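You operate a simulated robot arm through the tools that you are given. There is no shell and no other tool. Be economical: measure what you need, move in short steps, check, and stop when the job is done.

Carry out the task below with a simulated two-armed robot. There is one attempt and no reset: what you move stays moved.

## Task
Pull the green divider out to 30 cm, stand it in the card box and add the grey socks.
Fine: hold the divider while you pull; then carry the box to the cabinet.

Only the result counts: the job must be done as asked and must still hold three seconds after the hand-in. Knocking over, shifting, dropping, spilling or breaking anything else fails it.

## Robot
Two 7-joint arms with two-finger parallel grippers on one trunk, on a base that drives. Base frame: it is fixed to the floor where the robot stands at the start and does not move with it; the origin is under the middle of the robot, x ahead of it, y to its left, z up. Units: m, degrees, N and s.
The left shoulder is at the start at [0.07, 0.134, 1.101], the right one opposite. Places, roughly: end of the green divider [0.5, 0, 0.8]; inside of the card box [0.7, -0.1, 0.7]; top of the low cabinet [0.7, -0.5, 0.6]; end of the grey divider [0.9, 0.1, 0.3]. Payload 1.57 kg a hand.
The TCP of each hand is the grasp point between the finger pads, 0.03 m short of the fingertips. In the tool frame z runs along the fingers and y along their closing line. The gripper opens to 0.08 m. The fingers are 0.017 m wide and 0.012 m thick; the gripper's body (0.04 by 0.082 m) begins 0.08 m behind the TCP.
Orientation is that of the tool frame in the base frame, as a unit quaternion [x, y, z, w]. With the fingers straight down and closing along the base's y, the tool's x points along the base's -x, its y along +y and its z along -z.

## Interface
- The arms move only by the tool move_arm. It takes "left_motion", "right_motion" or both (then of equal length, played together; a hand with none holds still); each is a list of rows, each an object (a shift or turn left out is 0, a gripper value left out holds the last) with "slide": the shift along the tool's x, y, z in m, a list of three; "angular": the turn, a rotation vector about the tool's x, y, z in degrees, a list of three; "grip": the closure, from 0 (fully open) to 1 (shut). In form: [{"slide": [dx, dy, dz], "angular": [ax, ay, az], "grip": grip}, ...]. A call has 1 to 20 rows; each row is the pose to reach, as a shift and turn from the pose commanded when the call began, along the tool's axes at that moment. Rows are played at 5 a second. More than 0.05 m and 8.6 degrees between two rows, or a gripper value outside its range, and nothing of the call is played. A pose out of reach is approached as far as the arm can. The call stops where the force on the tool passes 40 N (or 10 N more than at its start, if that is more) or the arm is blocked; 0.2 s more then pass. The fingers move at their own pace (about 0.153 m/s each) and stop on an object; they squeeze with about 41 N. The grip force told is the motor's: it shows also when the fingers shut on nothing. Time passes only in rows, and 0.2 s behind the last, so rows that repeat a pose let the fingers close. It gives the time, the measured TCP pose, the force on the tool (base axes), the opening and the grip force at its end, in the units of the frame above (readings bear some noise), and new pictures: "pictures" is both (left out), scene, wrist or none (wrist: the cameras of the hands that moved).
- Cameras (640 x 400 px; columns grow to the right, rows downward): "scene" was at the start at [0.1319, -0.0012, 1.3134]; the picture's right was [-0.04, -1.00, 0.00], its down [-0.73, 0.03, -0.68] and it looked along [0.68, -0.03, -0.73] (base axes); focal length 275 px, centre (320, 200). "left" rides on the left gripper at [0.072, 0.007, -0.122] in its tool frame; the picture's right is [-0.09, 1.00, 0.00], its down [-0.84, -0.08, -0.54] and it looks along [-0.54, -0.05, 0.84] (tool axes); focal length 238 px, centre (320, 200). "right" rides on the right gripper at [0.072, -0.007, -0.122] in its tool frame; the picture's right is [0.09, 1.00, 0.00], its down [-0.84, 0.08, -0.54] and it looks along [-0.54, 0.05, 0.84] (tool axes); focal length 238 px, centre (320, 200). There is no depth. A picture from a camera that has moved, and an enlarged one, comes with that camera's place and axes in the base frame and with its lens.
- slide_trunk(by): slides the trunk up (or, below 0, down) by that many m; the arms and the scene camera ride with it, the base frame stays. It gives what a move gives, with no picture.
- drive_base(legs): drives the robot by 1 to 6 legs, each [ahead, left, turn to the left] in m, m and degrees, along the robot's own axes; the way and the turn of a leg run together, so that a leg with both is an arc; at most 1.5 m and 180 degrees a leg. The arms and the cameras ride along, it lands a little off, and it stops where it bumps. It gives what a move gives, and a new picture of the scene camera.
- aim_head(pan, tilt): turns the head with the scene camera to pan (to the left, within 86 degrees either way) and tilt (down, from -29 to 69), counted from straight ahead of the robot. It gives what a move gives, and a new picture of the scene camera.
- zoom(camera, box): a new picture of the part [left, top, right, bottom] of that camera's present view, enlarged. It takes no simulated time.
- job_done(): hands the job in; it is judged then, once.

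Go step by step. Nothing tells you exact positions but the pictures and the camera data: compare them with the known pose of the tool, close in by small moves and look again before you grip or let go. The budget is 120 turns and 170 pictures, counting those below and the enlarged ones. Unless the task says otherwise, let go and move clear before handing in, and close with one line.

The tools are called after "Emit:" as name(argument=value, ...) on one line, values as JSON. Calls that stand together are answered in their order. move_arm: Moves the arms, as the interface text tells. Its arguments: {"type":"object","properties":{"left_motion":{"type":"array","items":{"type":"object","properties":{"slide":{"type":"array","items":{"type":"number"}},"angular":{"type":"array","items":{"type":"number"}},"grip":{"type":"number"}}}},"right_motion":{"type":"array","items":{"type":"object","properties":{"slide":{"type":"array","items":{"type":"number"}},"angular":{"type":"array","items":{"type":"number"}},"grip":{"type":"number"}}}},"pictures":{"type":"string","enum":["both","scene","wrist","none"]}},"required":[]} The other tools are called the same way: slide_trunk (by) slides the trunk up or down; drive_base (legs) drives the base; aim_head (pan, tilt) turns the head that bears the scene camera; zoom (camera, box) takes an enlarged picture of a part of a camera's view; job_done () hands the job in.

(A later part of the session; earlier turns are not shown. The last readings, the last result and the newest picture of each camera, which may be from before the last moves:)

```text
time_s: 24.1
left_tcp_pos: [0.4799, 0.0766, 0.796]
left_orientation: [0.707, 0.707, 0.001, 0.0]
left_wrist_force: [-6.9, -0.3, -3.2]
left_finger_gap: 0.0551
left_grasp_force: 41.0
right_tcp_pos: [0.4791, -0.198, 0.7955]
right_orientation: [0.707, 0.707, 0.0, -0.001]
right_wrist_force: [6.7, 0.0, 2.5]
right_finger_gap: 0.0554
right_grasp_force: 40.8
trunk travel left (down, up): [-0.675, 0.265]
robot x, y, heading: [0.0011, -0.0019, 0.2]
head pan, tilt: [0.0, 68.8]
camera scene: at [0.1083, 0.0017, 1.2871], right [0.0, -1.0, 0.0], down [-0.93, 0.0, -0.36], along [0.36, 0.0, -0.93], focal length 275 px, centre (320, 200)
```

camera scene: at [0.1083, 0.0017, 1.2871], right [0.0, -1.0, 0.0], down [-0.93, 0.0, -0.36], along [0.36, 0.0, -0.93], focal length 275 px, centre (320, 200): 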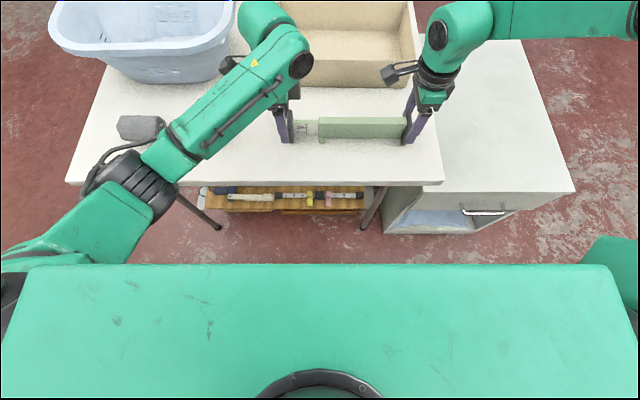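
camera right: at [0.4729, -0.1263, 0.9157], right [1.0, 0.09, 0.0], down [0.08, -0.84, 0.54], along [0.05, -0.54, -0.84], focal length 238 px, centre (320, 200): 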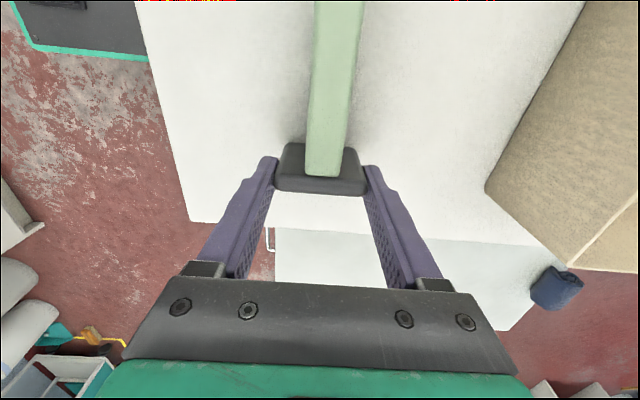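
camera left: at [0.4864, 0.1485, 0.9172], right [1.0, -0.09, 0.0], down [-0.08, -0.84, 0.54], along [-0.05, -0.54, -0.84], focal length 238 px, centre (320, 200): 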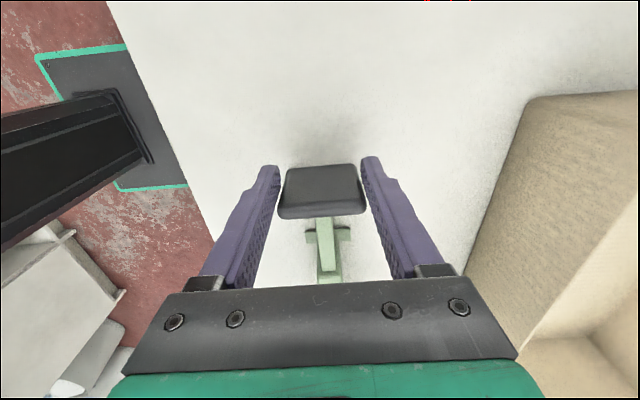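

Legs stand at x≈0.45 and the base front at about 0.21, so driving about 0.19 forward is fine. Now I'll truly open, shift the hands onto the plates, regrip, and pull the left by about 1.5 cm.

Emit:
move_arm(left_motion=[{"grip": 0.1}, {"grip": 0.1}, {"slide": [-0.01, 0, 0], "grip": 0.1}, {"slide": [-0.01, 0, 0], "grip": 0.1}, {"slide": [-0.01, 0, 0], "grip": 1}, {"slide": [-0.01, 0, 0], "grip": 1}, {"slide": [-0.01, 0, 0], "grip": 1}], right_motion=[{"grip": 0.1}, {"grip": 0.1}, {"slide": [0.006, 0, 0], "grip": 0.1}, {"slide": [0.006, 0, 0], "grip": 0.1}, {"slide": [0.006, 0, 0], "grip": 1}, {"slide": [0.006, 0, 0], "grip": 1}, {"slide": [0.006, 0, 0], "grip": 1}], pictures="wrist")

Emit:
zoom(camera="scene", box=[265, 105, 345, 155])

```text
time_s: 25.7
left_tcp_pos: [0.4805, 0.0674, 0.7967]
left_orientation: [0.706, 0.708, 0.0, 0.0]
left_wrist_force: [2.1, 0.3, 1.4]
left_finger_gap: 0.0552
left_grasp_force: 41.0
right_tcp_pos: [0.478, -0.1919, 0.7975]
right_orientation: [0.706, 0.708, 0.0, 0.0]
right_wrist_force: [-1.1, 0.3, 0.3]
right_finger_gap: 0.0549
right_grasp_force: 41.0
trunk travel left (down, up): [-0.675, 0.265]
robot x, y, heading: [0.001, 0.0005, -0.2]
head pan, tilt: [0.0, 68.8]
camera right: at [0.4704, -0.1212, 0.9172], right [1.0, 0.09, 0.0], down [0.08, -0.84, 0.54], along [0.05, -0.54, -0.84], focal length 238 px, centre (320, 200)
camera left: at [0.486, 0.1398, 0.9175], right [1.0, -0.09, 0.0], down [-0.08, -0.84, 0.54], along [-0.05, -0.54, -0.84], focal length 238 px, centre (320, 200)
```

right: 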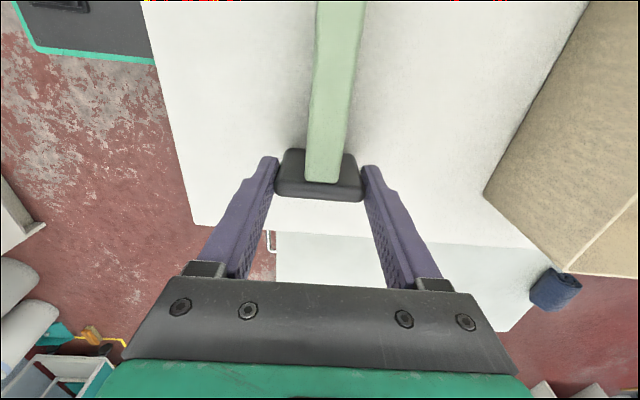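
left: 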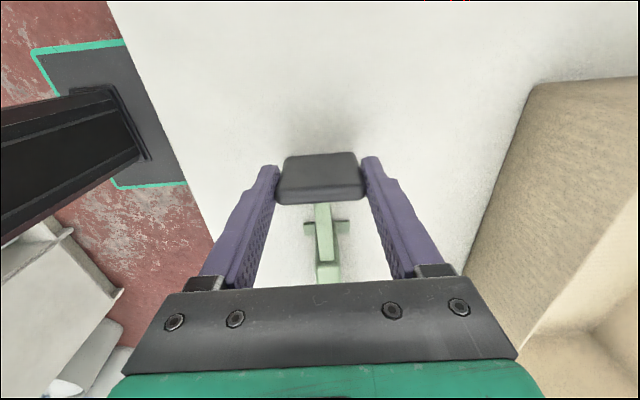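

```text
8.00 times, centred on (305, 130) of scene
camera zoom: at [0.108, 0.0018, 1.2871], right [0.0, -1.0, 0.0], down [-0.93, 0.0, -0.36], along [0.36, 0.0, -0.93], focal length 2197 px, centre (440, 760)
```

zoom: 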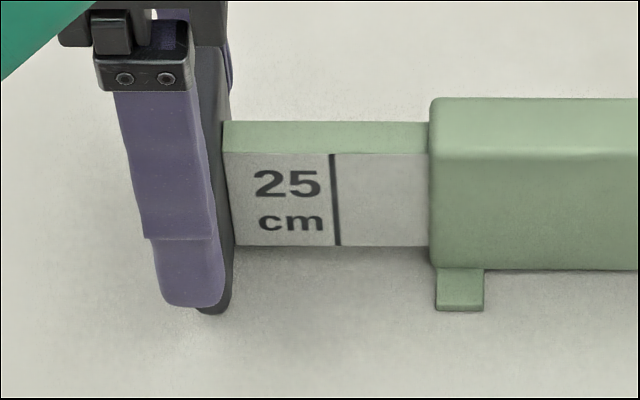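

Emit:
move_arm(left_motion=[{"slide": [0.008, 0, 0]}, {"slide": [0.016, 0, 0]}, {"slide": [0.023, 0, 0]}, {"slide": [0.023, 0, 0]}], pictures="none")

Emit:
zoom(camera="scene", box=[265, 105, 345, 155])

```text
time_s: 26.7
left_tcp_pos: [0.4793, 0.0925, 0.7972]
left_orientation: [0.707, 0.708, 0.001, 0.0]
left_wrist_force: [2.2, -0.2, 0.6]
left_finger_gap: 0.055
left_grasp_force: 40.8
right_tcp_pos: [0.4787, -0.192, 0.7981]
right_orientation: [0.706, 0.708, -0.001, 0.0]
right_wrist_force: [-3.7, 1.2, 0.4]
right_finger_gap: 0.0551
right_grasp_force: 40.8
trunk travel left (down, up): [-0.675, 0.265]
robot x, y, heading: [-0.0001, -0.0011, -0.0]
head pan, tilt: [0.0, 68.8]
```

```text
8.00 times, centred on (305, 130) of scene
camera zoom: at [0.1079, 0.0019, 1.2871], right [0.0, -1.0, 0.0], down [-0.93, 0.0, -0.36], along [0.36, 0.0, -0.93], focal length 2197 px, centre (440, 760)
```

zoom: 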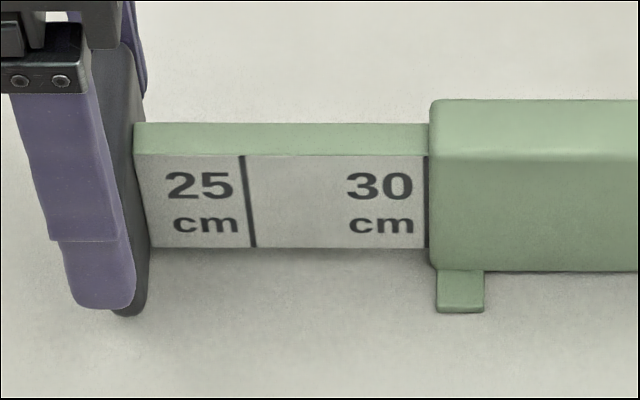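

Length is 30.0 cm again. Lifting 0.13 m, then driving forward so the divider comes over the box.

Emit:
move_arm(left_motion=[{"slide": [0, 0, -0.01]}, {"slide": [0, 0, -0.03]}, {"slide": [0, 0, -0.05]}, {"slide": [0, 0, -0.07]}, {"slide": [0, 0, -0.09]}, {"slide": [0, 0, -0.11]}, {"slide": [0, 0, -0.13]}], right_motion=[{"slide": [0, 0, -0.01]}, {"slide": [0, 0, -0.03]}, {"slide": [0, 0, -0.05]}, {"slide": [0, 0, -0.07]}, {"slide": [0, 0, -0.09]}, {"slide": [0, 0, -0.11]}, {"slide": [0, 0, -0.13]}], pictures="none")

Emit:
drive_base(legs=[[0.1, 0, 0]])

```text
time_s: 28.3
left_tcp_pos: [0.4799, 0.0908, 0.9271]
left_orientation: [0.707, 0.707, -0.001, 0.0]
left_wrist_force: [-3.7, -0.5, 2.2]
left_finger_gap: 0.0551
left_grasp_force: 41.1
right_tcp_pos: [0.4808, -0.1905, 0.9269]
right_orientation: [0.708, 0.706, -0.001, 0.0]
right_wrist_force: [4.5, -0.5, -2.9]
right_finger_gap: 0.055
right_grasp_force: 41.5
trunk travel left (down, up): [-0.675, 0.265]
robot x, y, heading: [-0.005, 0.0017, 0.1]
head pan, tilt: [0.0, 68.8]
```

```text
time_s: 29.4
left_tcp_pos: [0.5805, 0.0921, 0.9281]
left_orientation: [0.707, 0.707, 0.0, 0.0]
left_wrist_force: [-4.9, -0.3, 0.7]
left_finger_gap: 0.055
left_grasp_force: 40.8
right_tcp_pos: [0.5819, -0.1909, 0.9267]
right_orientation: [0.706, 0.708, 0.0, -0.001]
right_wrist_force: [3.9, -0.3, -3.3]
right_finger_gap: 0.0551
right_grasp_force: 41.5
trunk travel left (down, up): [-0.675, 0.265]
robot x, y, heading: [0.1027, -0.0063, 0.2]
head pan, tilt: [0.0, 68.8]
camera scene: at [0.209, 0.0019, 1.2872], right [0.0, -1.0, 0.0], down [-0.93, 0.0, -0.36], along [0.36, 0.0, -0.93], focal length 275 px, centre (320, 200)
```

scene: 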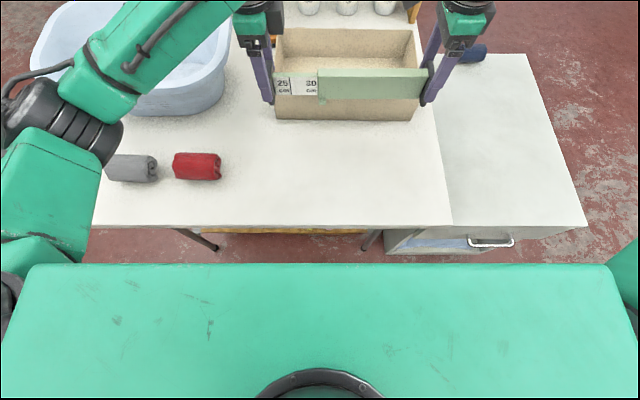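

Emit:
drive_base(legs=[[0.1, 0, 0]])

Emit:
aim_head(pan=0, tilt=58)

Emit:
zoom(camera="left", box=[0, 0, 640, 400])

Emit:
zoom(camera="right", box=[0, 0, 640, 400])

```text
time_s: 30.6
left_tcp_pos: [0.6794, 0.0915, 0.9277]
left_orientation: [0.706, 0.708, 0.0, 0.0]
left_wrist_force: [-0.4, 0.2, -1.2]
left_finger_gap: 0.0549
left_grasp_force: 40.7
right_tcp_pos: [0.6808, -0.1897, 0.9274]
right_orientation: [0.706, 0.709, -0.001, 0.0]
right_wrist_force: [-0.7, -0.6, -0.7]
right_finger_gap: 0.0552
right_grasp_force: 40.9
trunk travel left (down, up): [-0.675, 0.265]
robot x, y, heading: [0.199, 0.0005, -0.1]
head pan, tilt: [0.0, 68.8]
camera scene: at [0.3083, 0.0022, 1.2871], right [0.0, -1.0, 0.0], down [-0.93, 0.0, -0.36], along [0.36, 0.0, -0.93], focal length 275 px, centre (320, 200)
```

scene: 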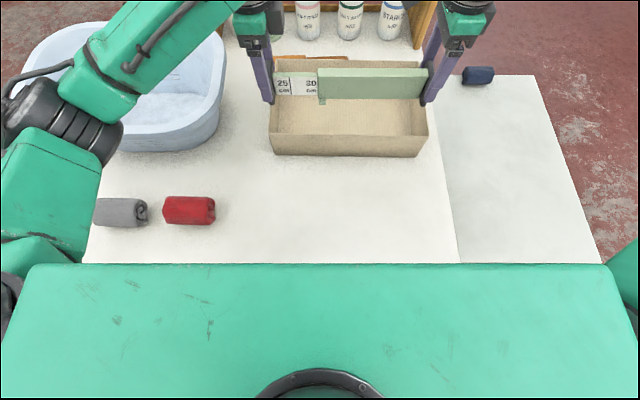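

```text
time_s: 31.3
left_tcp_pos: [0.6815, 0.0946, 0.9276]
left_orientation: [0.706, 0.709, -0.001, -0.001]
left_wrist_force: [-0.1, 0.6, -0.1]
left_finger_gap: 0.0551
left_grasp_force: 41.0
right_tcp_pos: [0.6812, -0.1889, 0.926]
right_orientation: [0.705, 0.709, -0.001, -0.001]
right_wrist_force: [0.3, 0.7, -0.8]
right_finger_gap: 0.0552
right_grasp_force: 40.7
trunk travel left (down, up): [-0.675, 0.265]
robot x, y, heading: [0.2009, -0.0006, 0.0]
head pan, tilt: [0.0, 58.0]
camera scene: at [0.3223, 0.0022, 1.2987], right [0.0, -1.0, 0.0], down [-0.85, 0.0, -0.53], along [0.53, 0.0, -0.85], focal length 275 px, centre (320, 200)
```

scene: 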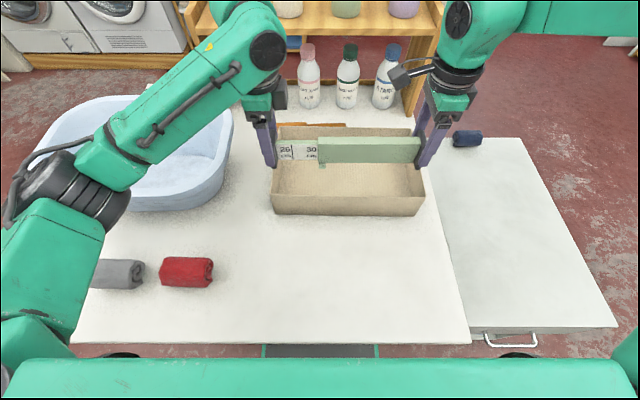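

```text
1.00 times, centred on (320, 200) of left
camera zoom: at [0.6866, 0.1649, 1.0478], right [1.0, -0.09, 0.0], down [-0.07, -0.84, 0.54], along [-0.05, -0.54, -0.84], focal length 238 px, centre (320, 200)
```

zoom: 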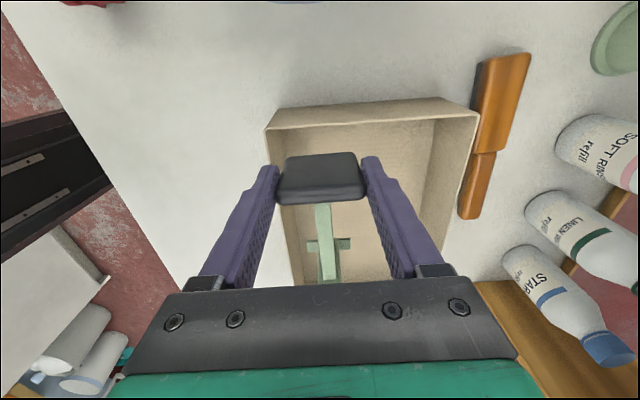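

```text
1.00 times, centred on (320, 200) of right
camera zoom: at [0.6737, -0.1185, 1.0466], right [1.0, 0.1, 0.0], down [0.08, -0.84, 0.54], along [0.05, -0.54, -0.84], focal length 238 px, centre (320, 200)
```

zoom: 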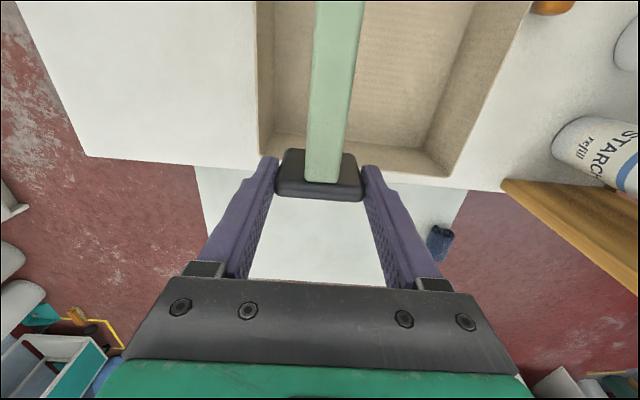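

The box rim spans x 0.632–0.812, y -0.216–0.108. I'll go 2 cm further forward and shift the divider 5 mm to the right to centre it.

Emit:
drive_base(legs=[[0.022, 0, 0]])

Emit:
move_arm(left_motion=[{"slide": [-0.005, 0, 0]}, {"slide": [-0.005, 0, 0.03]}, {"slide": [-0.005, 0, 0.05]}], right_motion=[{"slide": [-0.005, 0, 0]}, {"slide": [-0.005, 0, 0.03]}, {"slide": [-0.005, 0, 0.05]}])

```text
time_s: 32.1
left_tcp_pos: [0.7005, 0.0928, 0.9293]
left_orientation: [0.706, 0.709, 0.001, 0.001]
left_wrist_force: [0.1, -0.4, -0.3]
left_finger_gap: 0.0548
left_grasp_force: 41.0
right_tcp_pos: [0.7007, -0.1898, 0.9286]
right_orientation: [0.705, 0.709, 0.001, 0.0]
right_wrist_force: [0.1, -0.6, -0.7]
right_finger_gap: 0.0549
right_grasp_force: 41.1
trunk travel left (down, up): [-0.675, 0.265]
robot x, y, heading: [0.2229, 0.0046, 0.4]
head pan, tilt: [0.0, 58.0]
camera scene: at [0.3397, 0.0024, 1.2992], right [0.0, -1.0, 0.0], down [-0.85, 0.0, -0.53], along [0.53, 0.0, -0.85], focal length 275 px, centre (320, 200)
```

scene: 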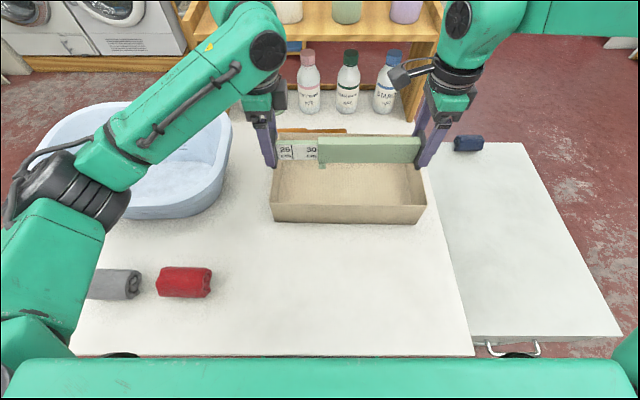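

```text
time_s: 32.9
left_tcp_pos: [0.7038, 0.0879, 0.8764]
left_orientation: [0.706, 0.708, -0.001, 0.001]
left_wrist_force: [-1.9, 0.0, 8.6]
left_finger_gap: 0.0551
left_grasp_force: 40.7
right_tcp_pos: [0.7023, -0.1945, 0.8772]
right_orientation: [0.705, 0.709, -0.002, -0.002]
right_wrist_force: [1.8, -0.7, -9.8]
right_finger_gap: 0.0551
right_grasp_force: 40.6
trunk travel left (down, up): [-0.675, 0.265]
robot x, y, heading: [0.2234, -0.0015, 0.0]
head pan, tilt: [0.0, 58.0]
camera scene: at [0.3446, 0.0021, 1.2987], right [0.0, -1.0, 0.0], down [-0.85, 0.0, -0.53], along [0.53, 0.0, -0.85], focal length 275 px, centre (320, 200)
camera right: at [0.6953, -0.1235, 0.9967], right [1.0, 0.1, 0.0], down [0.08, -0.84, 0.54], along [0.05, -0.54, -0.84], focal length 238 px, centre (320, 200)
camera left: at [0.7082, 0.1601, 0.9967], right [1.0, -0.09, 0.0], down [-0.07, -0.84, 0.54], along [-0.05, -0.54, -0.84], focal length 238 px, centre (320, 200)
```

scene: 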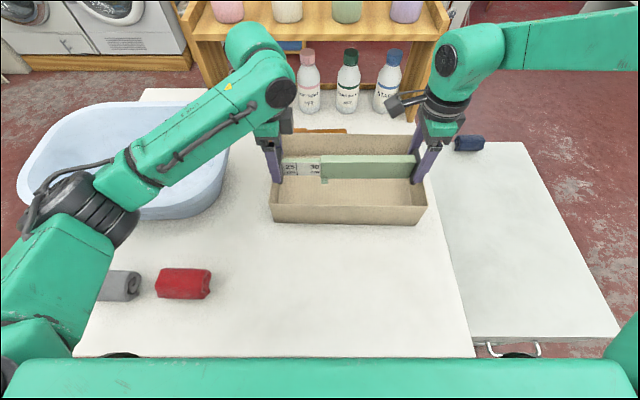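
right: 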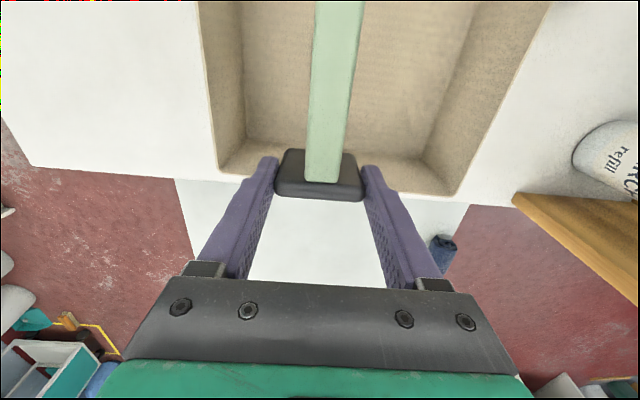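
left: 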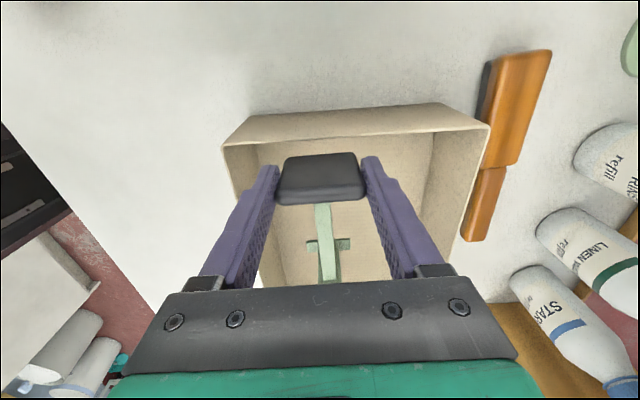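

Clearance is about 5 mm on the right and 11 mm on the left; I'll shift 3 mm left and lower into the box.

Emit:
move_arm(left_motion=[{"slide": [0.003, 0, 0]}, {"slide": [0.003, 0, 0.02]}, {"slide": [0.003, 0, 0.04]}, {"slide": [0.003, 0, 0.06]}, {"slide": [0.003, 0, 0.072]}, {"slide": [0.003, 0, 0.076]}], right_motion=[{"slide": [0.003, 0, 0]}, {"slide": [0.003, 0, 0.02]}, {"slide": [0.003, 0, 0.04]}, {"slide": [0.003, 0, 0.06]}, {"slide": [0.003, 0, 0.072]}, {"slide": [0.003, 0, 0.076]}])

```text
time_s: 33.7
left_tcp_pos: [0.702, 0.0935, 0.854]
left_orientation: [0.705, 0.709, 0.011, 0.009]
left_wrist_force: [-11.2, 0.8, 23.0]
left_finger_gap: 0.0551
left_grasp_force: 40.6
right_tcp_pos: [0.7038, -0.19, 0.8481]
right_orientation: [0.707, 0.708, 0.009, 0.002]
right_wrist_force: [-1.4, 0.2, 8.6]
right_finger_gap: 0.055
right_grasp_force: 40.7
trunk travel left (down, up): [-0.675, 0.265]
robot x, y, heading: [0.2249, 0.0039, 0.1]
head pan, tilt: [0.0, 58.0]
stopped in row 3 (left hand): the force on the tool passed its limit (the readings are from after the stop); the commanded pose is now the measured one
camera scene: at [0.3375, 0.0014, 1.2998], right [0.0, -1.0, 0.0], down [-0.85, 0.0, -0.53], along [0.53, 0.0, -0.85], focal length 275 px, centre (320, 200)
camera right: at [0.6934, -0.1196, 0.9693], right [1.0, 0.09, 0.02], down [0.07, -0.84, 0.53], along [0.06, -0.53, -0.85], focal length 238 px, centre (320, 200)
camera left: at [0.7049, 0.164, 0.9751], right [1.0, -0.09, 0.03], down [-0.09, -0.84, 0.54], along [-0.02, -0.54, -0.84], focal length 238 px, centre (320, 200)
```

scene: 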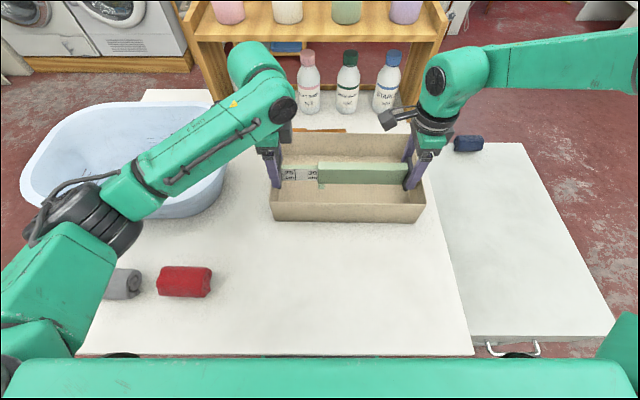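
right: 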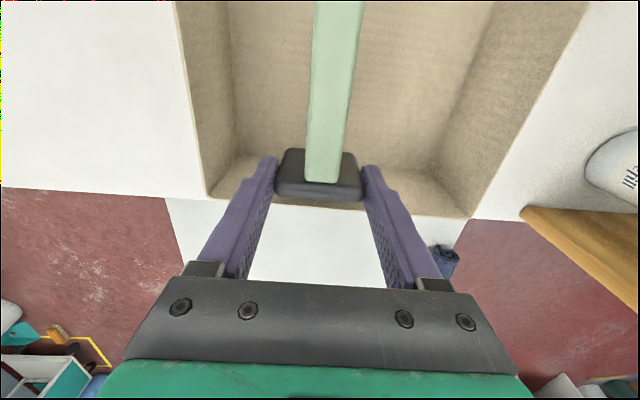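
left: 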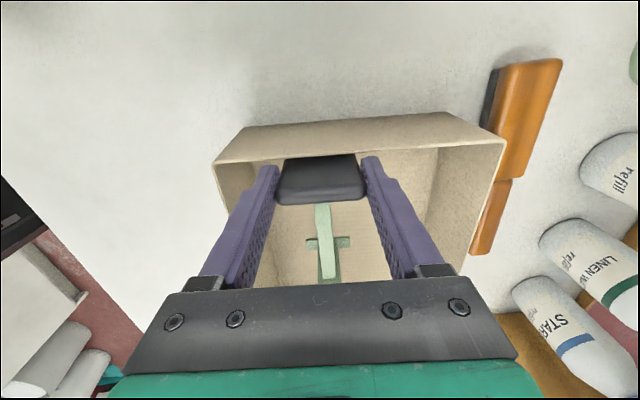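

The left plate has landed on the box rim (rim z≈0.81), so the true box is about y -0.224 to 0.101. I'll lift, level, shift 12 mm to the right and look again.

Emit:
move_arm(left_motion=[{"slide": [0, 0, -0.015], "angular": [0.8, 0, 0]}, {"slide": [0, 0, -0.031], "angular": [1.6, -0.1, 0]}, {"slide": [-0.006, 0, -0.031], "angular": [1.6, -0.1, 0]}, {"slide": [-0.0125, 0, -0.031], "angular": [1.6, -0.1, 0]}, {"slide": [-0.0125, 0, -0.031], "angular": [1.6, -0.1, 0]}], right_motion=[{"slide": [0, 0, -0.018], "angular": [0.4, -0.3, 0]}, {"slide": [0, 0, -0.037], "angular": [0.9, -0.6, 0]}, {"slide": [-0.006, 0, -0.037], "angular": [0.9, -0.6, 0]}, {"slide": [-0.0125, 0, -0.037], "angular": [0.9, -0.6, 0]}, {"slide": [-0.0125, 0, -0.037], "angular": [0.9, -0.6, 0]}])

Emit:
zoom(camera="scene", box=[250, 115, 450, 240])

```text
time_s: 34.9
left_tcp_pos: [0.7064, 0.0801, 0.88]
left_orientation: [0.705, 0.709, -0.003, -0.004]
left_wrist_force: [2.8, 0.2, 2.2]
left_finger_gap: 0.0549
left_grasp_force: 41.1
right_tcp_pos: [0.7052, -0.2026, 0.8809]
right_orientation: [0.706, 0.709, -0.005, -0.003]
right_wrist_force: [-3.3, -0.2, -3.9]
right_finger_gap: 0.0551
right_grasp_force: 41.1
trunk travel left (down, up): [-0.675, 0.265]
robot x, y, heading: [0.2194, -0.0, 0.3]
head pan, tilt: [0.0, 58.0]
camera scene: at [0.3433, 0.0028, 1.2988], right [0.0, -1.0, 0.0], down [-0.85, 0.0, -0.53], along [0.53, 0.0, -0.85], focal length 275 px, centre (320, 200)
camera right: at [0.6983, -0.1302, 1.0017], right [1.0, 0.09, -0.01], down [0.08, -0.83, 0.54], along [0.04, -0.54, -0.84], focal length 238 px, centre (320, 200)
camera left: at [0.7127, 0.153, 1.0005], right [1.0, -0.09, -0.01], down [-0.07, -0.84, 0.54], along [-0.05, -0.54, -0.84], focal length 238 px, centre (320, 200)
```

scene: 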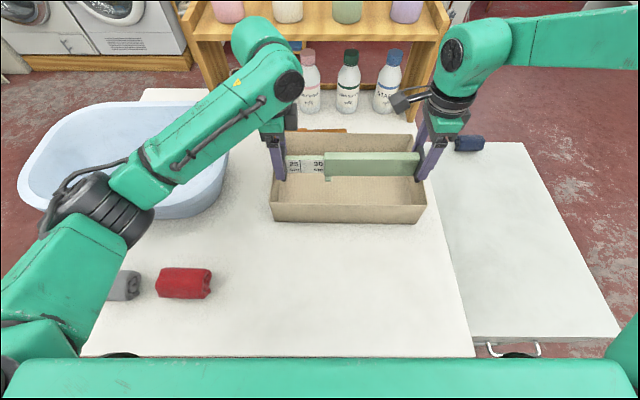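
right: 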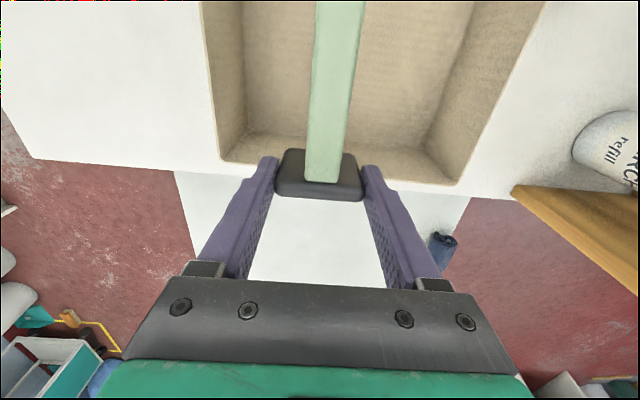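
left: 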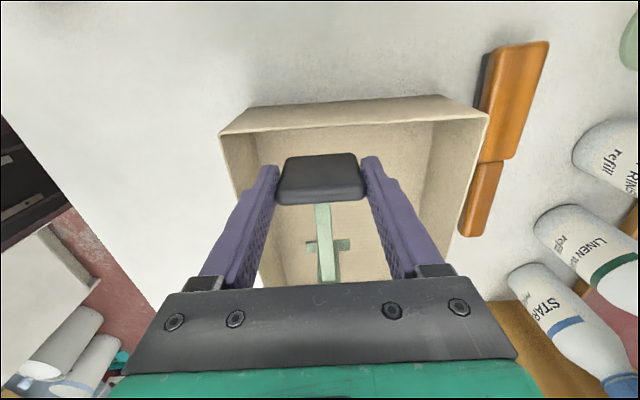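

```text
3.20 times, centred on (350, 178) of scene
camera zoom: at [0.3433, 0.0028, 1.2988], right [0.0, -1.0, 0.0], down [-0.85, 0.0, -0.53], along [0.53, 0.0, -0.85], focal length 879 px, centre (224, 272)
```

zoom: 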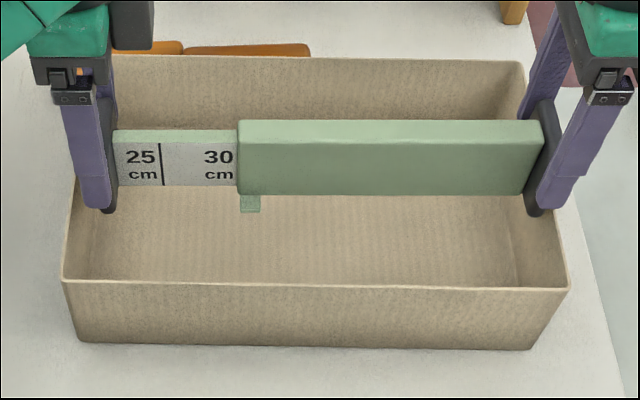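

Comparing plates to rim in the zoom: about 6 mm spare on the right and 16 mm on the left, so I'll shift 4 mm left and lower gently.

Emit:
move_arm(left_motion=[{"slide": [0.004, 0, 0], "angular": [-0.6, 0, 0]}, {"slide": [0.004, 0, 0.01], "angular": [-0.6, 0, 0]}, {"slide": [0.004, 0, 0.02], "angular": [-0.6, 0, 0]}, {"slide": [0.004, 0, 0.03], "angular": [-0.6, 0, 0]}, {"slide": [0.004, 0, 0.04], "angular": [-0.6, 0, 0]}, {"slide": [0.004, 0, 0.04], "angular": [-0.6, 0, 0]}], right_motion=[{"slide": [0.004, 0, 0], "angular": [-0.6, 0, 0]}, {"slide": [0.004, 0, 0.01], "angular": [-0.6, 0, 0]}, {"slide": [0.004, 0, 0.02], "angular": [-0.6, 0, 0]}, {"slide": [0.004, 0, 0.03], "angular": [-0.6, 0, 0]}, {"slide": [0.004, 0, 0.04], "angular": [-0.6, 0, 0]}, {"slide": [0.004, 0, 0.04], "angular": [-0.6, 0, 0]}], pictures="scene")

```text
time_s: 36.3
left_tcp_pos: [0.7049, 0.0842, 0.8401]
left_orientation: [0.705, 0.709, 0.001, 0.0]
left_wrist_force: [5.8, -0.9, -3.9]
left_finger_gap: 0.0547
left_grasp_force: 41.8
right_tcp_pos: [0.7068, -0.1989, 0.8428]
right_orientation: [0.707, 0.708, 0.001, 0.002]
right_wrist_force: [-4.9, 0.0, 2.9]
right_finger_gap: 0.0553
right_grasp_force: 40.8
trunk travel left (down, up): [-0.675, 0.265]
robot x, y, heading: [0.2205, 0.0002, 0.1]
head pan, tilt: [0.0, 58.0]
camera scene: at [0.3433, 0.0024, 1.2988], right [0.0, -1.0, 0.0], down [-0.85, 0.0, -0.53], along [0.53, 0.0, -0.85], focal length 275 px, centre (320, 200)
```

scene: 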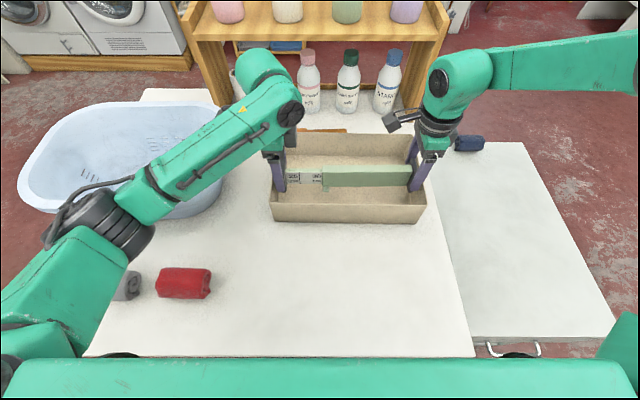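

Emit:
zoom(camera="scene", box=[20, 100, 340, 300])

Emit:
zoom(camera="right", box=[0, 0, 640, 400])

```text
2.00 times, centred on (180, 200) of scene
camera zoom: at [0.3433, 0.0024, 1.2988], right [0.0, -1.0, 0.0], down [-0.85, 0.0, -0.53], along [0.53, 0.0, -0.85], focal length 549 px, centre (600, 200)
```

zoom: 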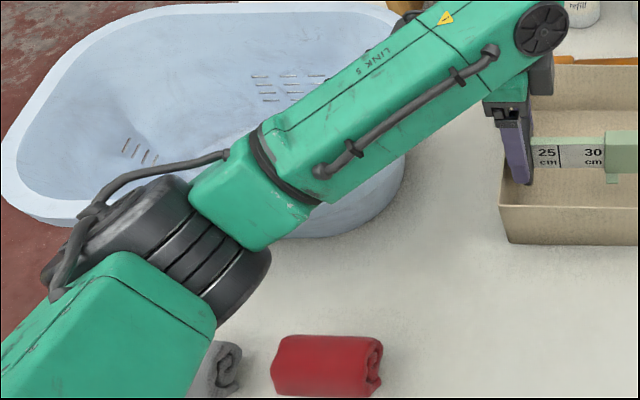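

```text
1.00 times, centred on (320, 200) of right
camera zoom: at [0.6977, -0.1269, 0.9619], right [1.0, 0.09, 0.0], down [0.08, -0.84, 0.54], along [0.05, -0.54, -0.84], focal length 238 px, centre (320, 200)
```

zoom: 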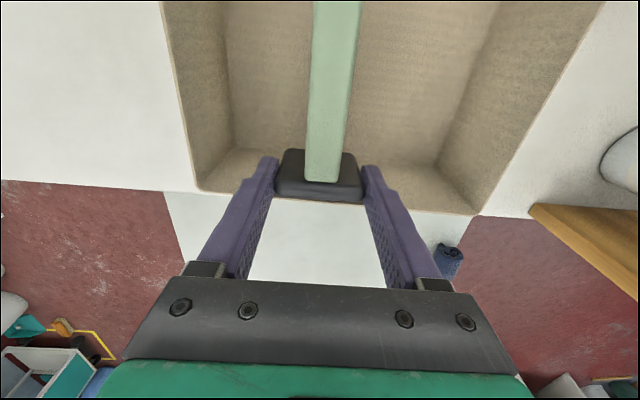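

The left elbow is low next to the tub, and both arms do better with a higher shoulder. I'll raise the trunk 0.15 m (lifting the divider straight out) and then lower with the arms.

Emit:
slide_trunk(by=0.15)

Emit:
move_arm(left_motion=[{"slide": [0, 0, 0.02]}, {"slide": [0, 0, 0.05]}, {"slide": [0, 0, 0.08]}, {"slide": [0, 0, 0.1]}, {"slide": [0, 0, 0.12]}, {"slide": [0, 0, 0.12]}], right_motion=[{"slide": [0, 0, 0.02]}, {"slide": [0, 0, 0.05]}, {"slide": [0, 0, 0.08]}, {"slide": [0, 0, 0.1]}, {"slide": [0, 0, 0.12]}, {"slide": [0, 0, 0.12]}], pictures="both")

```text
time_s: 38.0
left_tcp_pos: [0.704, 0.0847, 0.9917]
left_orientation: [0.706, 0.709, 0.0, 0.0]
left_wrist_force: [-1.1, -0.4, -0.9]
left_finger_gap: 0.0549
left_grasp_force: 40.5
right_tcp_pos: [0.7064, -0.1989, 0.9919]
right_orientation: [0.708, 0.706, 0.001, 0.003]
right_wrist_force: [0.6, 0.5, -0.3]
right_finger_gap: 0.055
right_grasp_force: 41.1
trunk travel left (down, up): [-0.825, 0.115]
robot x, y, heading: [0.2244, 0.0, 0.4]
head pan, tilt: [0.0, 58.0]
```

```text
time_s: 39.4
left_tcp_pos: [0.7042, 0.0863, 0.8695]
left_orientation: [0.705, 0.709, 0.001, 0.0]
left_wrist_force: [-5.6, 0.0, 3.8]
left_finger_gap: 0.0557
left_grasp_force: 41.2
right_tcp_pos: [0.6798, -0.2178, 0.9048]
right_orientation: [0.707, 0.707, 0.001, 0.002]
right_wrist_force: [5.9, -1.0, -5.3]
right_finger_gap: 0.0557
right_grasp_force: 40.7
right hand out of reach, approached as far as the arm can: row 3, 4, 5, 6
trunk travel left (down, up): [-0.825, 0.115]
robot x, y, heading: [0.2234, 0.0027, 0.1]
head pan, tilt: [0.0, 58.0]
camera scene: at [0.3433, 0.0023, 1.4488], right [0.0, -1.0, 0.0], down [-0.85, 0.0, -0.53], along [0.53, 0.0, -0.85], focal length 275 px, centre (320, 200)
camera right: at [0.6699, -0.1454, 1.025], right [1.0, 0.09, 0.0], down [0.08, -0.84, 0.54], along [0.05, -0.54, -0.84], focal length 238 px, centre (320, 200)
camera left: at [0.7099, 0.1571, 0.9911], right [1.0, -0.09, 0.0], down [-0.07, -0.84, 0.54], along [-0.05, -0.54, -0.84], focal length 238 px, centre (320, 200)
```

scene: 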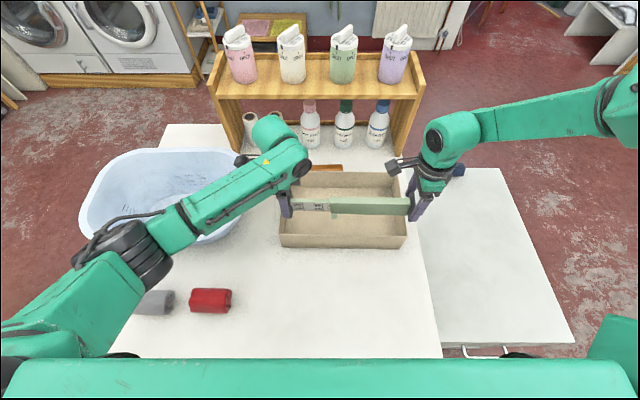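
right: 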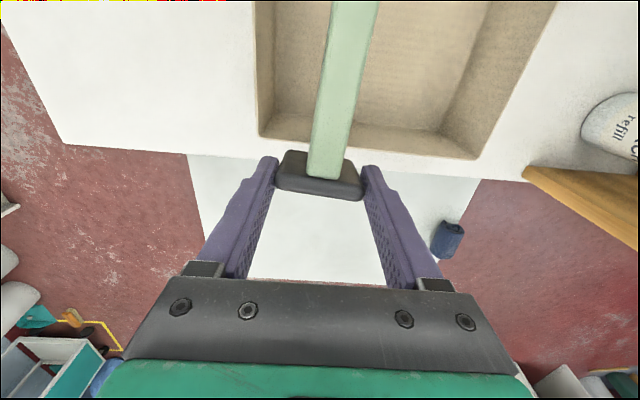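
left: 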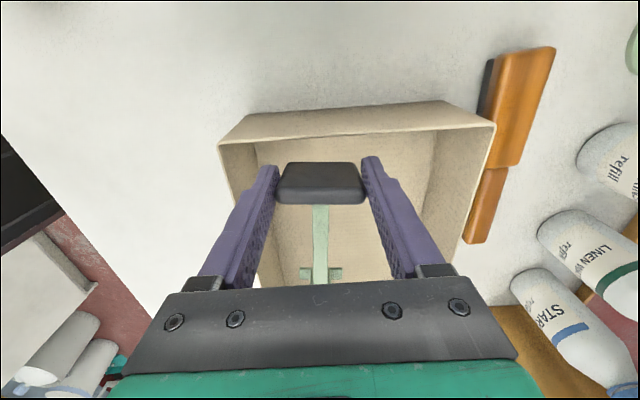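

That made the right arm's reach worse. I'll undo: bring the hands back up level, then the trunk back down.

Emit:
move_arm(left_motion=[{"slide": [0, 0, -0.03]}, {"slide": [0, 0, -0.06]}, {"slide": [0, 0, -0.09]}, {"slide": [0, 0, -0.12]}, {"slide": [0, 0, -0.12]}], right_motion=[{"slide": [0, 0, -0.025]}, {"slide": [0.007, 0.01, -0.05]}, {"slide": [0.014, 0.02, -0.075]}, {"slide": [0.018, 0.025, -0.085]}, {"slide": [0.018, 0.025, -0.085]}], pictures="none")

Emit:
drive_base(legs=[[-0.22, 0, 0]])

Emit:
slide_trunk(by=-0.12)

Emit:
zoom(camera="scene", box=[0, 0, 640, 400])

```text
time_s: 40.6
left_tcp_pos: [0.7057, 0.0843, 0.9888]
left_orientation: [0.706, 0.708, 0.0, 0.0]
left_wrist_force: [-1.4, 1.0, -8.1]
left_finger_gap: 0.0549
left_grasp_force: 41.3
right_tcp_pos: [0.7044, -0.1963, 0.9898]
right_orientation: [0.707, 0.707, 0.001, 0.002]
right_wrist_force: [0.4, -0.3, 7.1]
right_finger_gap: 0.0548
right_grasp_force: 40.2
trunk travel left (down, up): [-0.825, 0.115]
robot x, y, heading: [0.2232, 0.0021, -0.1]
head pan, tilt: [0.0, 58.0]
```

```text
time_s: 42.4
left_tcp_pos: [0.484, 0.0848, 0.9874]
left_orientation: [0.705, 0.709, 0.001, 0.0]
left_wrist_force: [-6.3, -0.2, 1.0]
left_finger_gap: 0.0548
left_grasp_force: 40.5
right_tcp_pos: [0.4812, -0.1977, 0.9879]
right_orientation: [0.706, 0.708, 0.0, 0.002]
right_wrist_force: [7.7, -0.5, -1.6]
right_finger_gap: 0.0551
right_grasp_force: 41.0
trunk travel left (down, up): [-0.825, 0.115]
robot x, y, heading: [-0.0017, -0.0046, 0.2]
head pan, tilt: [0.0, 58.0]
camera scene: at [0.1218, 0.0017, 1.4486], right [0.0, -1.0, 0.0], down [-0.85, 0.0, -0.53], along [0.53, 0.0, -0.85], focal length 275 px, centre (320, 200)
```

scene: 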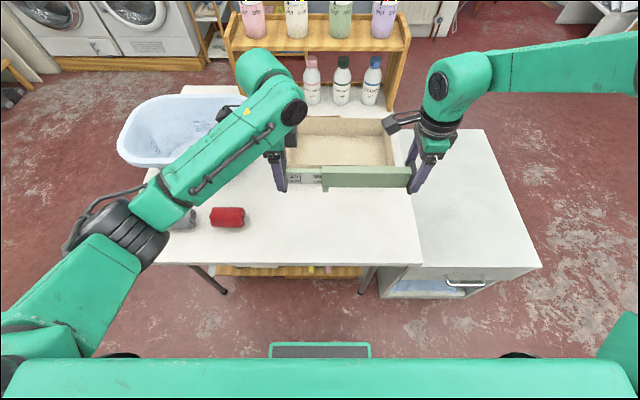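

```text
time_s: 43.9
left_tcp_pos: [0.4821, 0.0838, 0.8695]
left_orientation: [0.704, 0.71, 0.001, 0.001]
left_wrist_force: [-0.7, 0.4, 0.3]
left_finger_gap: 0.0548
left_grasp_force: 41.1
right_tcp_pos: [0.4789, -0.1979, 0.8691]
right_orientation: [0.706, 0.708, 0.0, 0.002]
right_wrist_force: [0.9, -0.5, -1.6]
right_finger_gap: 0.055
right_grasp_force: 40.6
trunk travel left (down, up): [-0.705, 0.235]
robot x, y, heading: [-0.0014, -0.001, 0.1]
head pan, tilt: [0.0, 58.0]
```

```text
1.00 times, centred on (320, 200) of scene
camera zoom: at [0.1193, 0.0018, 1.3289], right [0.0, -1.0, 0.0], down [-0.85, 0.0, -0.53], along [0.53, 0.0, -0.85], focal length 275 px, centre (320, 200)
```

zoom: 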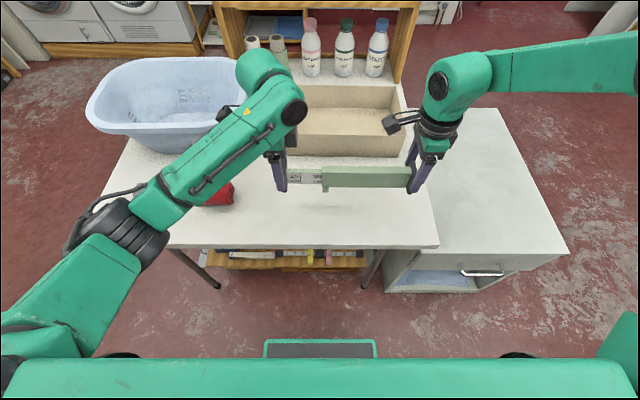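

Now I'll set the divider down on the table with the earlier proven posture: trunk back to its start, then the arms down 4 cm.

Emit:
slide_trunk(by=-0.03)

Emit:
move_arm(left_motion=[{"slide": [0, 0, 0.015]}, {"slide": [0, 0, 0.03]}, {"slide": [0, 0, 0.041]}, {"slide": [0, 0, 0.041]}], right_motion=[{"slide": [0, 0, 0.015]}, {"slide": [0, 0, 0.03]}, {"slide": [0, 0, 0.041]}, {"slide": [0, 0, 0.041]}], pictures="scene")

Emit:
zoom(camera="scene", box=[260, 140, 440, 260])

```text
time_s: 44.6
left_tcp_pos: [0.4811, 0.0847, 0.8393]
left_orientation: [0.705, 0.71, 0.001, 0.0]
left_wrist_force: [-2.1, -0.3, 0.4]
left_finger_gap: 0.0545
left_grasp_force: 41.0
right_tcp_pos: [0.4793, -0.1976, 0.8394]
right_orientation: [0.706, 0.709, 0.0, 0.003]
right_wrist_force: [1.7, 0.6, -1.8]
right_finger_gap: 0.0551
right_grasp_force: 41.3
trunk travel left (down, up): [-0.675, 0.265]
robot x, y, heading: [-0.002, 0.0025, 0.5]
head pan, tilt: [0.0, 58.0]
```

```text
time_s: 45.6
left_tcp_pos: [0.4827, 0.085, 0.7986]
left_orientation: [0.705, 0.71, 0.0, 0.0]
left_wrist_force: [-2.3, 1.1, -0.9]
left_finger_gap: 0.0548
left_grasp_force: 41.2
right_tcp_pos: [0.4792, -0.1967, 0.7984]
right_orientation: [0.706, 0.708, 0.0, 0.003]
right_wrist_force: [1.9, 0.0, -1.1]
right_finger_gap: 0.0553
right_grasp_force: 41.4
trunk travel left (down, up): [-0.675, 0.265]
robot x, y, heading: [-0.0, 0.0021, 0.5]
head pan, tilt: [0.0, 58.0]
camera scene: at [0.1193, 0.0018, 1.2988], right [0.0, -1.0, 0.0], down [-0.85, 0.0, -0.53], along [0.53, 0.0, -0.85], focal length 275 px, centre (320, 200)
```

scene: 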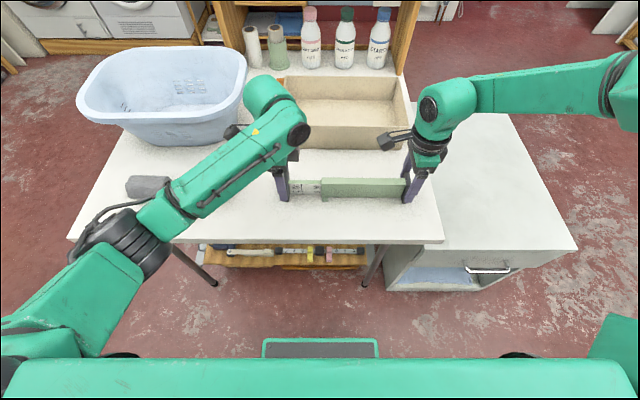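

```text
3.33 times, centred on (350, 200) of scene
camera zoom: at [0.1193, 0.0018, 1.2988], right [0.0, -1.0, 0.0], down [-0.85, 0.0, -0.53], along [0.53, 0.0, -0.85], focal length 915 px, centre (220, 200)
```

zoom: 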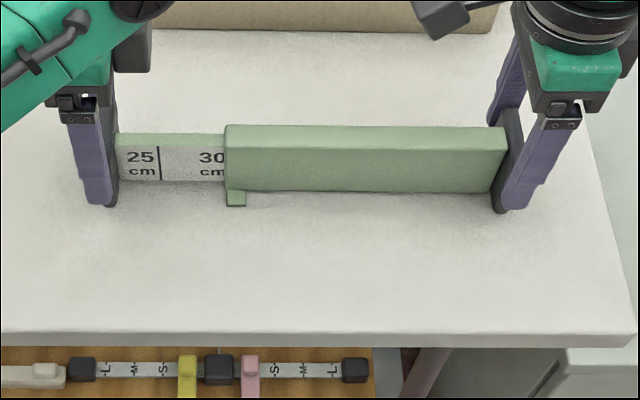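

Length reads about 29.6 cm; I'll pull 4 mm more, check, then let go with both.

Emit:
move_arm(left_motion=[{"slide": [0.002, 0, 0]}, {"slide": [0.0045, 0, 0]}, {"slide": [0.0045, 0, 0]}], pictures="none")

Emit:
zoom(camera="scene", box=[270, 165, 350, 215])

```text
time_s: 46.4
left_tcp_pos: [0.4827, 0.0888, 0.7991]
left_orientation: [0.704, 0.71, 0.001, 0.001]
left_wrist_force: [1.2, -0.1, -3.3]
left_finger_gap: 0.0547
left_grasp_force: 41.1
right_tcp_pos: [0.4782, -0.1958, 0.7981]
right_orientation: [0.706, 0.708, 0.0, 0.002]
right_wrist_force: [-2.0, 0.2, 2.8]
right_finger_gap: 0.0551
right_grasp_force: 41.1
trunk travel left (down, up): [-0.675, 0.265]
robot x, y, heading: [-0.0021, -0.0023, 0.3]
head pan, tilt: [0.0, 58.0]
```

```text
8.00 times, centred on (310, 190) of scene
camera zoom: at [0.1195, 0.0017, 1.2988], right [0.0, -1.0, 0.0], down [-0.85, 0.0, -0.53], along [0.53, 0.0, -0.85], focal length 2197 px, centre (400, 280)
```

zoom: 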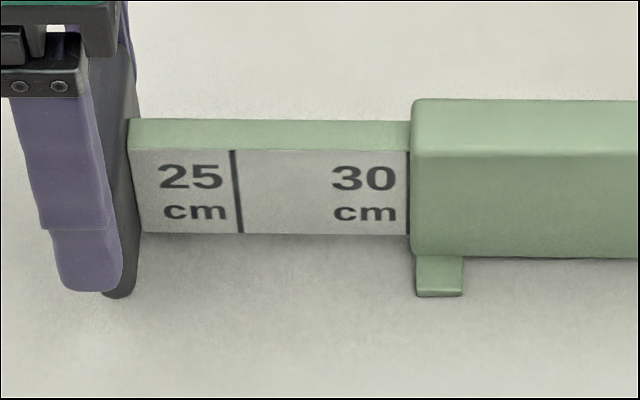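

Length is 30.0 cm. Releasing both hands and raising them straight up.

Emit:
move_arm(left_motion=[{"grip": 0}, {"grip": 0}, {"grip": 0}, {"slide": [0, 0, -0.03], "grip": 0}, {"slide": [0, 0, -0.06], "grip": 0}, {"slide": [0, 0, -0.1], "grip": 0}, {"slide": [0.03, 0, -0.13], "grip": 0}, {"slide": [0.07, 0, -0.16], "grip": 0}, {"slide": [0.11, 0, -0.19], "grip": 0}, {"slide": [0.15, 0, -0.22], "grip": 0}], right_motion=[{"grip": 0}, {"grip": 0}, {"grip": 0}, {"slide": [0, 0, -0.03], "grip": 0}, {"slide": [0, 0, -0.06], "grip": 0}, {"slide": [0, 0, -0.1], "grip": 0}, {"slide": [0.03, 0, -0.1], "grip": 0}, {"slide": [0.07, 0, -0.1], "grip": 0}, {"slide": [0.11, 0, -0.1], "grip": 0}, {"slide": [0.13, 0, -0.1], "grip": 0}])

```text
time_s: 48.6
left_tcp_pos: [0.4807, 0.24, 1.0172]
left_orientation: [0.705, 0.71, 0.001, 0.001]
left_wrist_force: [0.7, 0.4, 0.5]
left_finger_gap: 0.0799
left_grasp_force: 0.1
right_tcp_pos: [0.4562, -0.0976, 0.9072]
right_orientation: [0.706, 0.709, 0.001, 0.003]
right_wrist_force: [0.2, 0.5, -0.4]
right_finger_gap: 0.0801
right_grasp_force: 0.1
right hand out of reach, approached as far as the arm can: row 9, 10
trunk travel left (down, up): [-0.675, 0.265]
robot x, y, heading: [-0.0003, -0.0031, 0.3]
head pan, tilt: [0.0, 58.0]
camera scene: at [0.1182, 0.0031, 1.2989], right [0.0, -1.0, 0.0], down [-0.85, 0.0, -0.53], along [0.53, 0.0, -0.85], focal length 275 px, centre (320, 200)
camera right: at [0.4479, -0.0255, 1.0274], right [1.0, 0.09, 0.0], down [0.08, -0.83, 0.55], along [0.06, -0.54, -0.84], focal length 238 px, centre (320, 200)
camera left: at [0.4858, 0.312, 1.1375], right [1.0, -0.09, 0.0], down [-0.07, -0.84, 0.54], along [-0.04, -0.54, -0.84], focal length 238 px, centre (320, 200)
```

scene: 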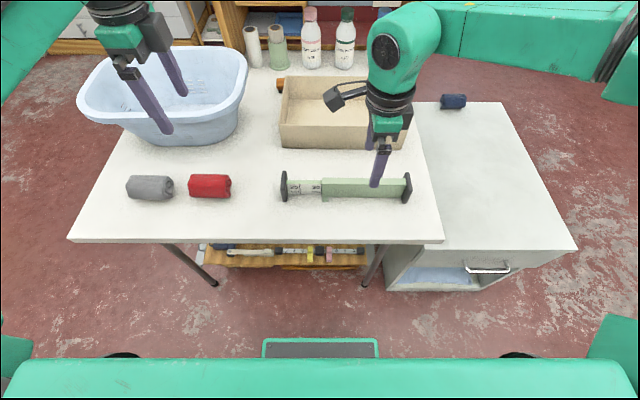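
right: 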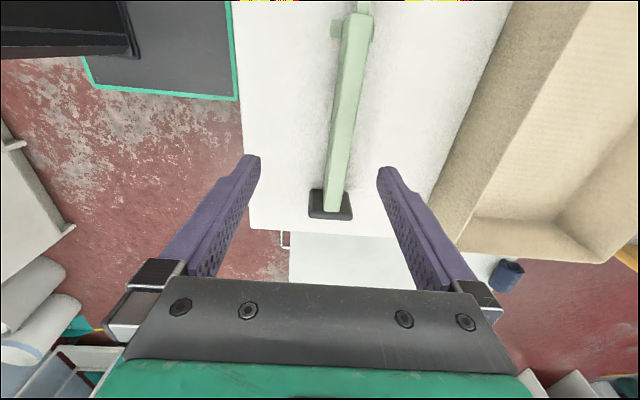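
left: 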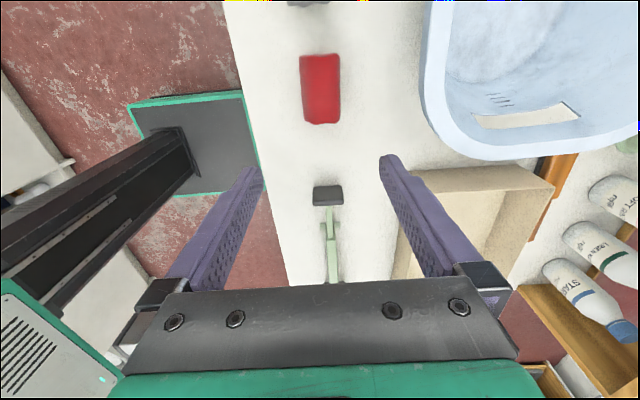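

The left arm handles this hand turn well, the right doesn't. New plan: carry the divider with the left hand alone at its middle, with the robot moved 0.15 m to the right so the elbow stays clear of the tub.

Emit:
move_arm(right_motion=[{"slide": [0, 0, -0.04]}, {"slide": [-0.03, 0, -0.08]}, {"slide": [-0.06, 0, -0.12]}, {"slide": [-0.09, 0, -0.16]}], pictures="none")

Emit:
drive_base(legs=[[0, -0.15, 0]])

```text
time_s: 49.6
left_tcp_pos: [0.4812, 0.2383, 1.0176]
left_orientation: [0.705, 0.71, 0.001, 0.001]
left_wrist_force: [-0.2, 0.2, -0.9]
left_finger_gap: 0.0801
left_grasp_force: 0.1
right_tcp_pos: [0.4554, -0.1869, 1.0665]
right_orientation: [0.706, 0.708, 0.0, 0.003]
right_wrist_force: [0.2, 0.7, 0.5]
right_finger_gap: 0.08
right_grasp_force: 0.1
trunk travel left (down, up): [-0.675, 0.265]
robot x, y, heading: [-0.0, -0.003, 0.4]
head pan, tilt: [0.0, 58.0]
```

```text
time_s: 51.0
left_tcp_pos: [0.4807, 0.0912, 1.0156]
left_orientation: [0.704, 0.711, 0.001, 0.002]
left_wrist_force: [0.5, 0.5, 1.0]
left_finger_gap: 0.0798
left_grasp_force: 0.1
right_tcp_pos: [0.4595, -0.3339, 1.067]
right_orientation: [0.704, 0.71, -0.001, 0.003]
right_wrist_force: [0.1, -0.8, 0.4]
right_finger_gap: 0.0799
right_grasp_force: 0.1
trunk travel left (down, up): [-0.675, 0.265]
robot x, y, heading: [-0.0046, -0.1539, 0.5]
head pan, tilt: [0.0, 58.0]
camera scene: at [0.1202, -0.1466, 1.2988], right [0.01, -1.0, 0.0], down [-0.85, -0.01, -0.53], along [0.53, 0.0, -0.85], focal length 275 px, centre (320, 200)
```

scene: 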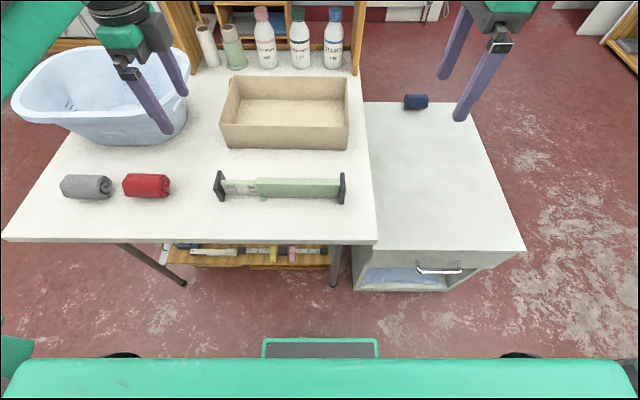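

Emit:
move_arm(left_motion=[{"slide": [-0.04, 0, 0.02]}, {"slide": [-0.08, 0, 0.05]}, {"slide": [-0.12, 0, 0.09]}, {"slide": [-0.15, 0, 0.12]}, {"slide": [-0.15, 0, 0.15]}, {"slide": [-0.15, 0, 0.15]}], pictures="both")

```text
refused: row 3 steps farther than a row can; nothing moved
```

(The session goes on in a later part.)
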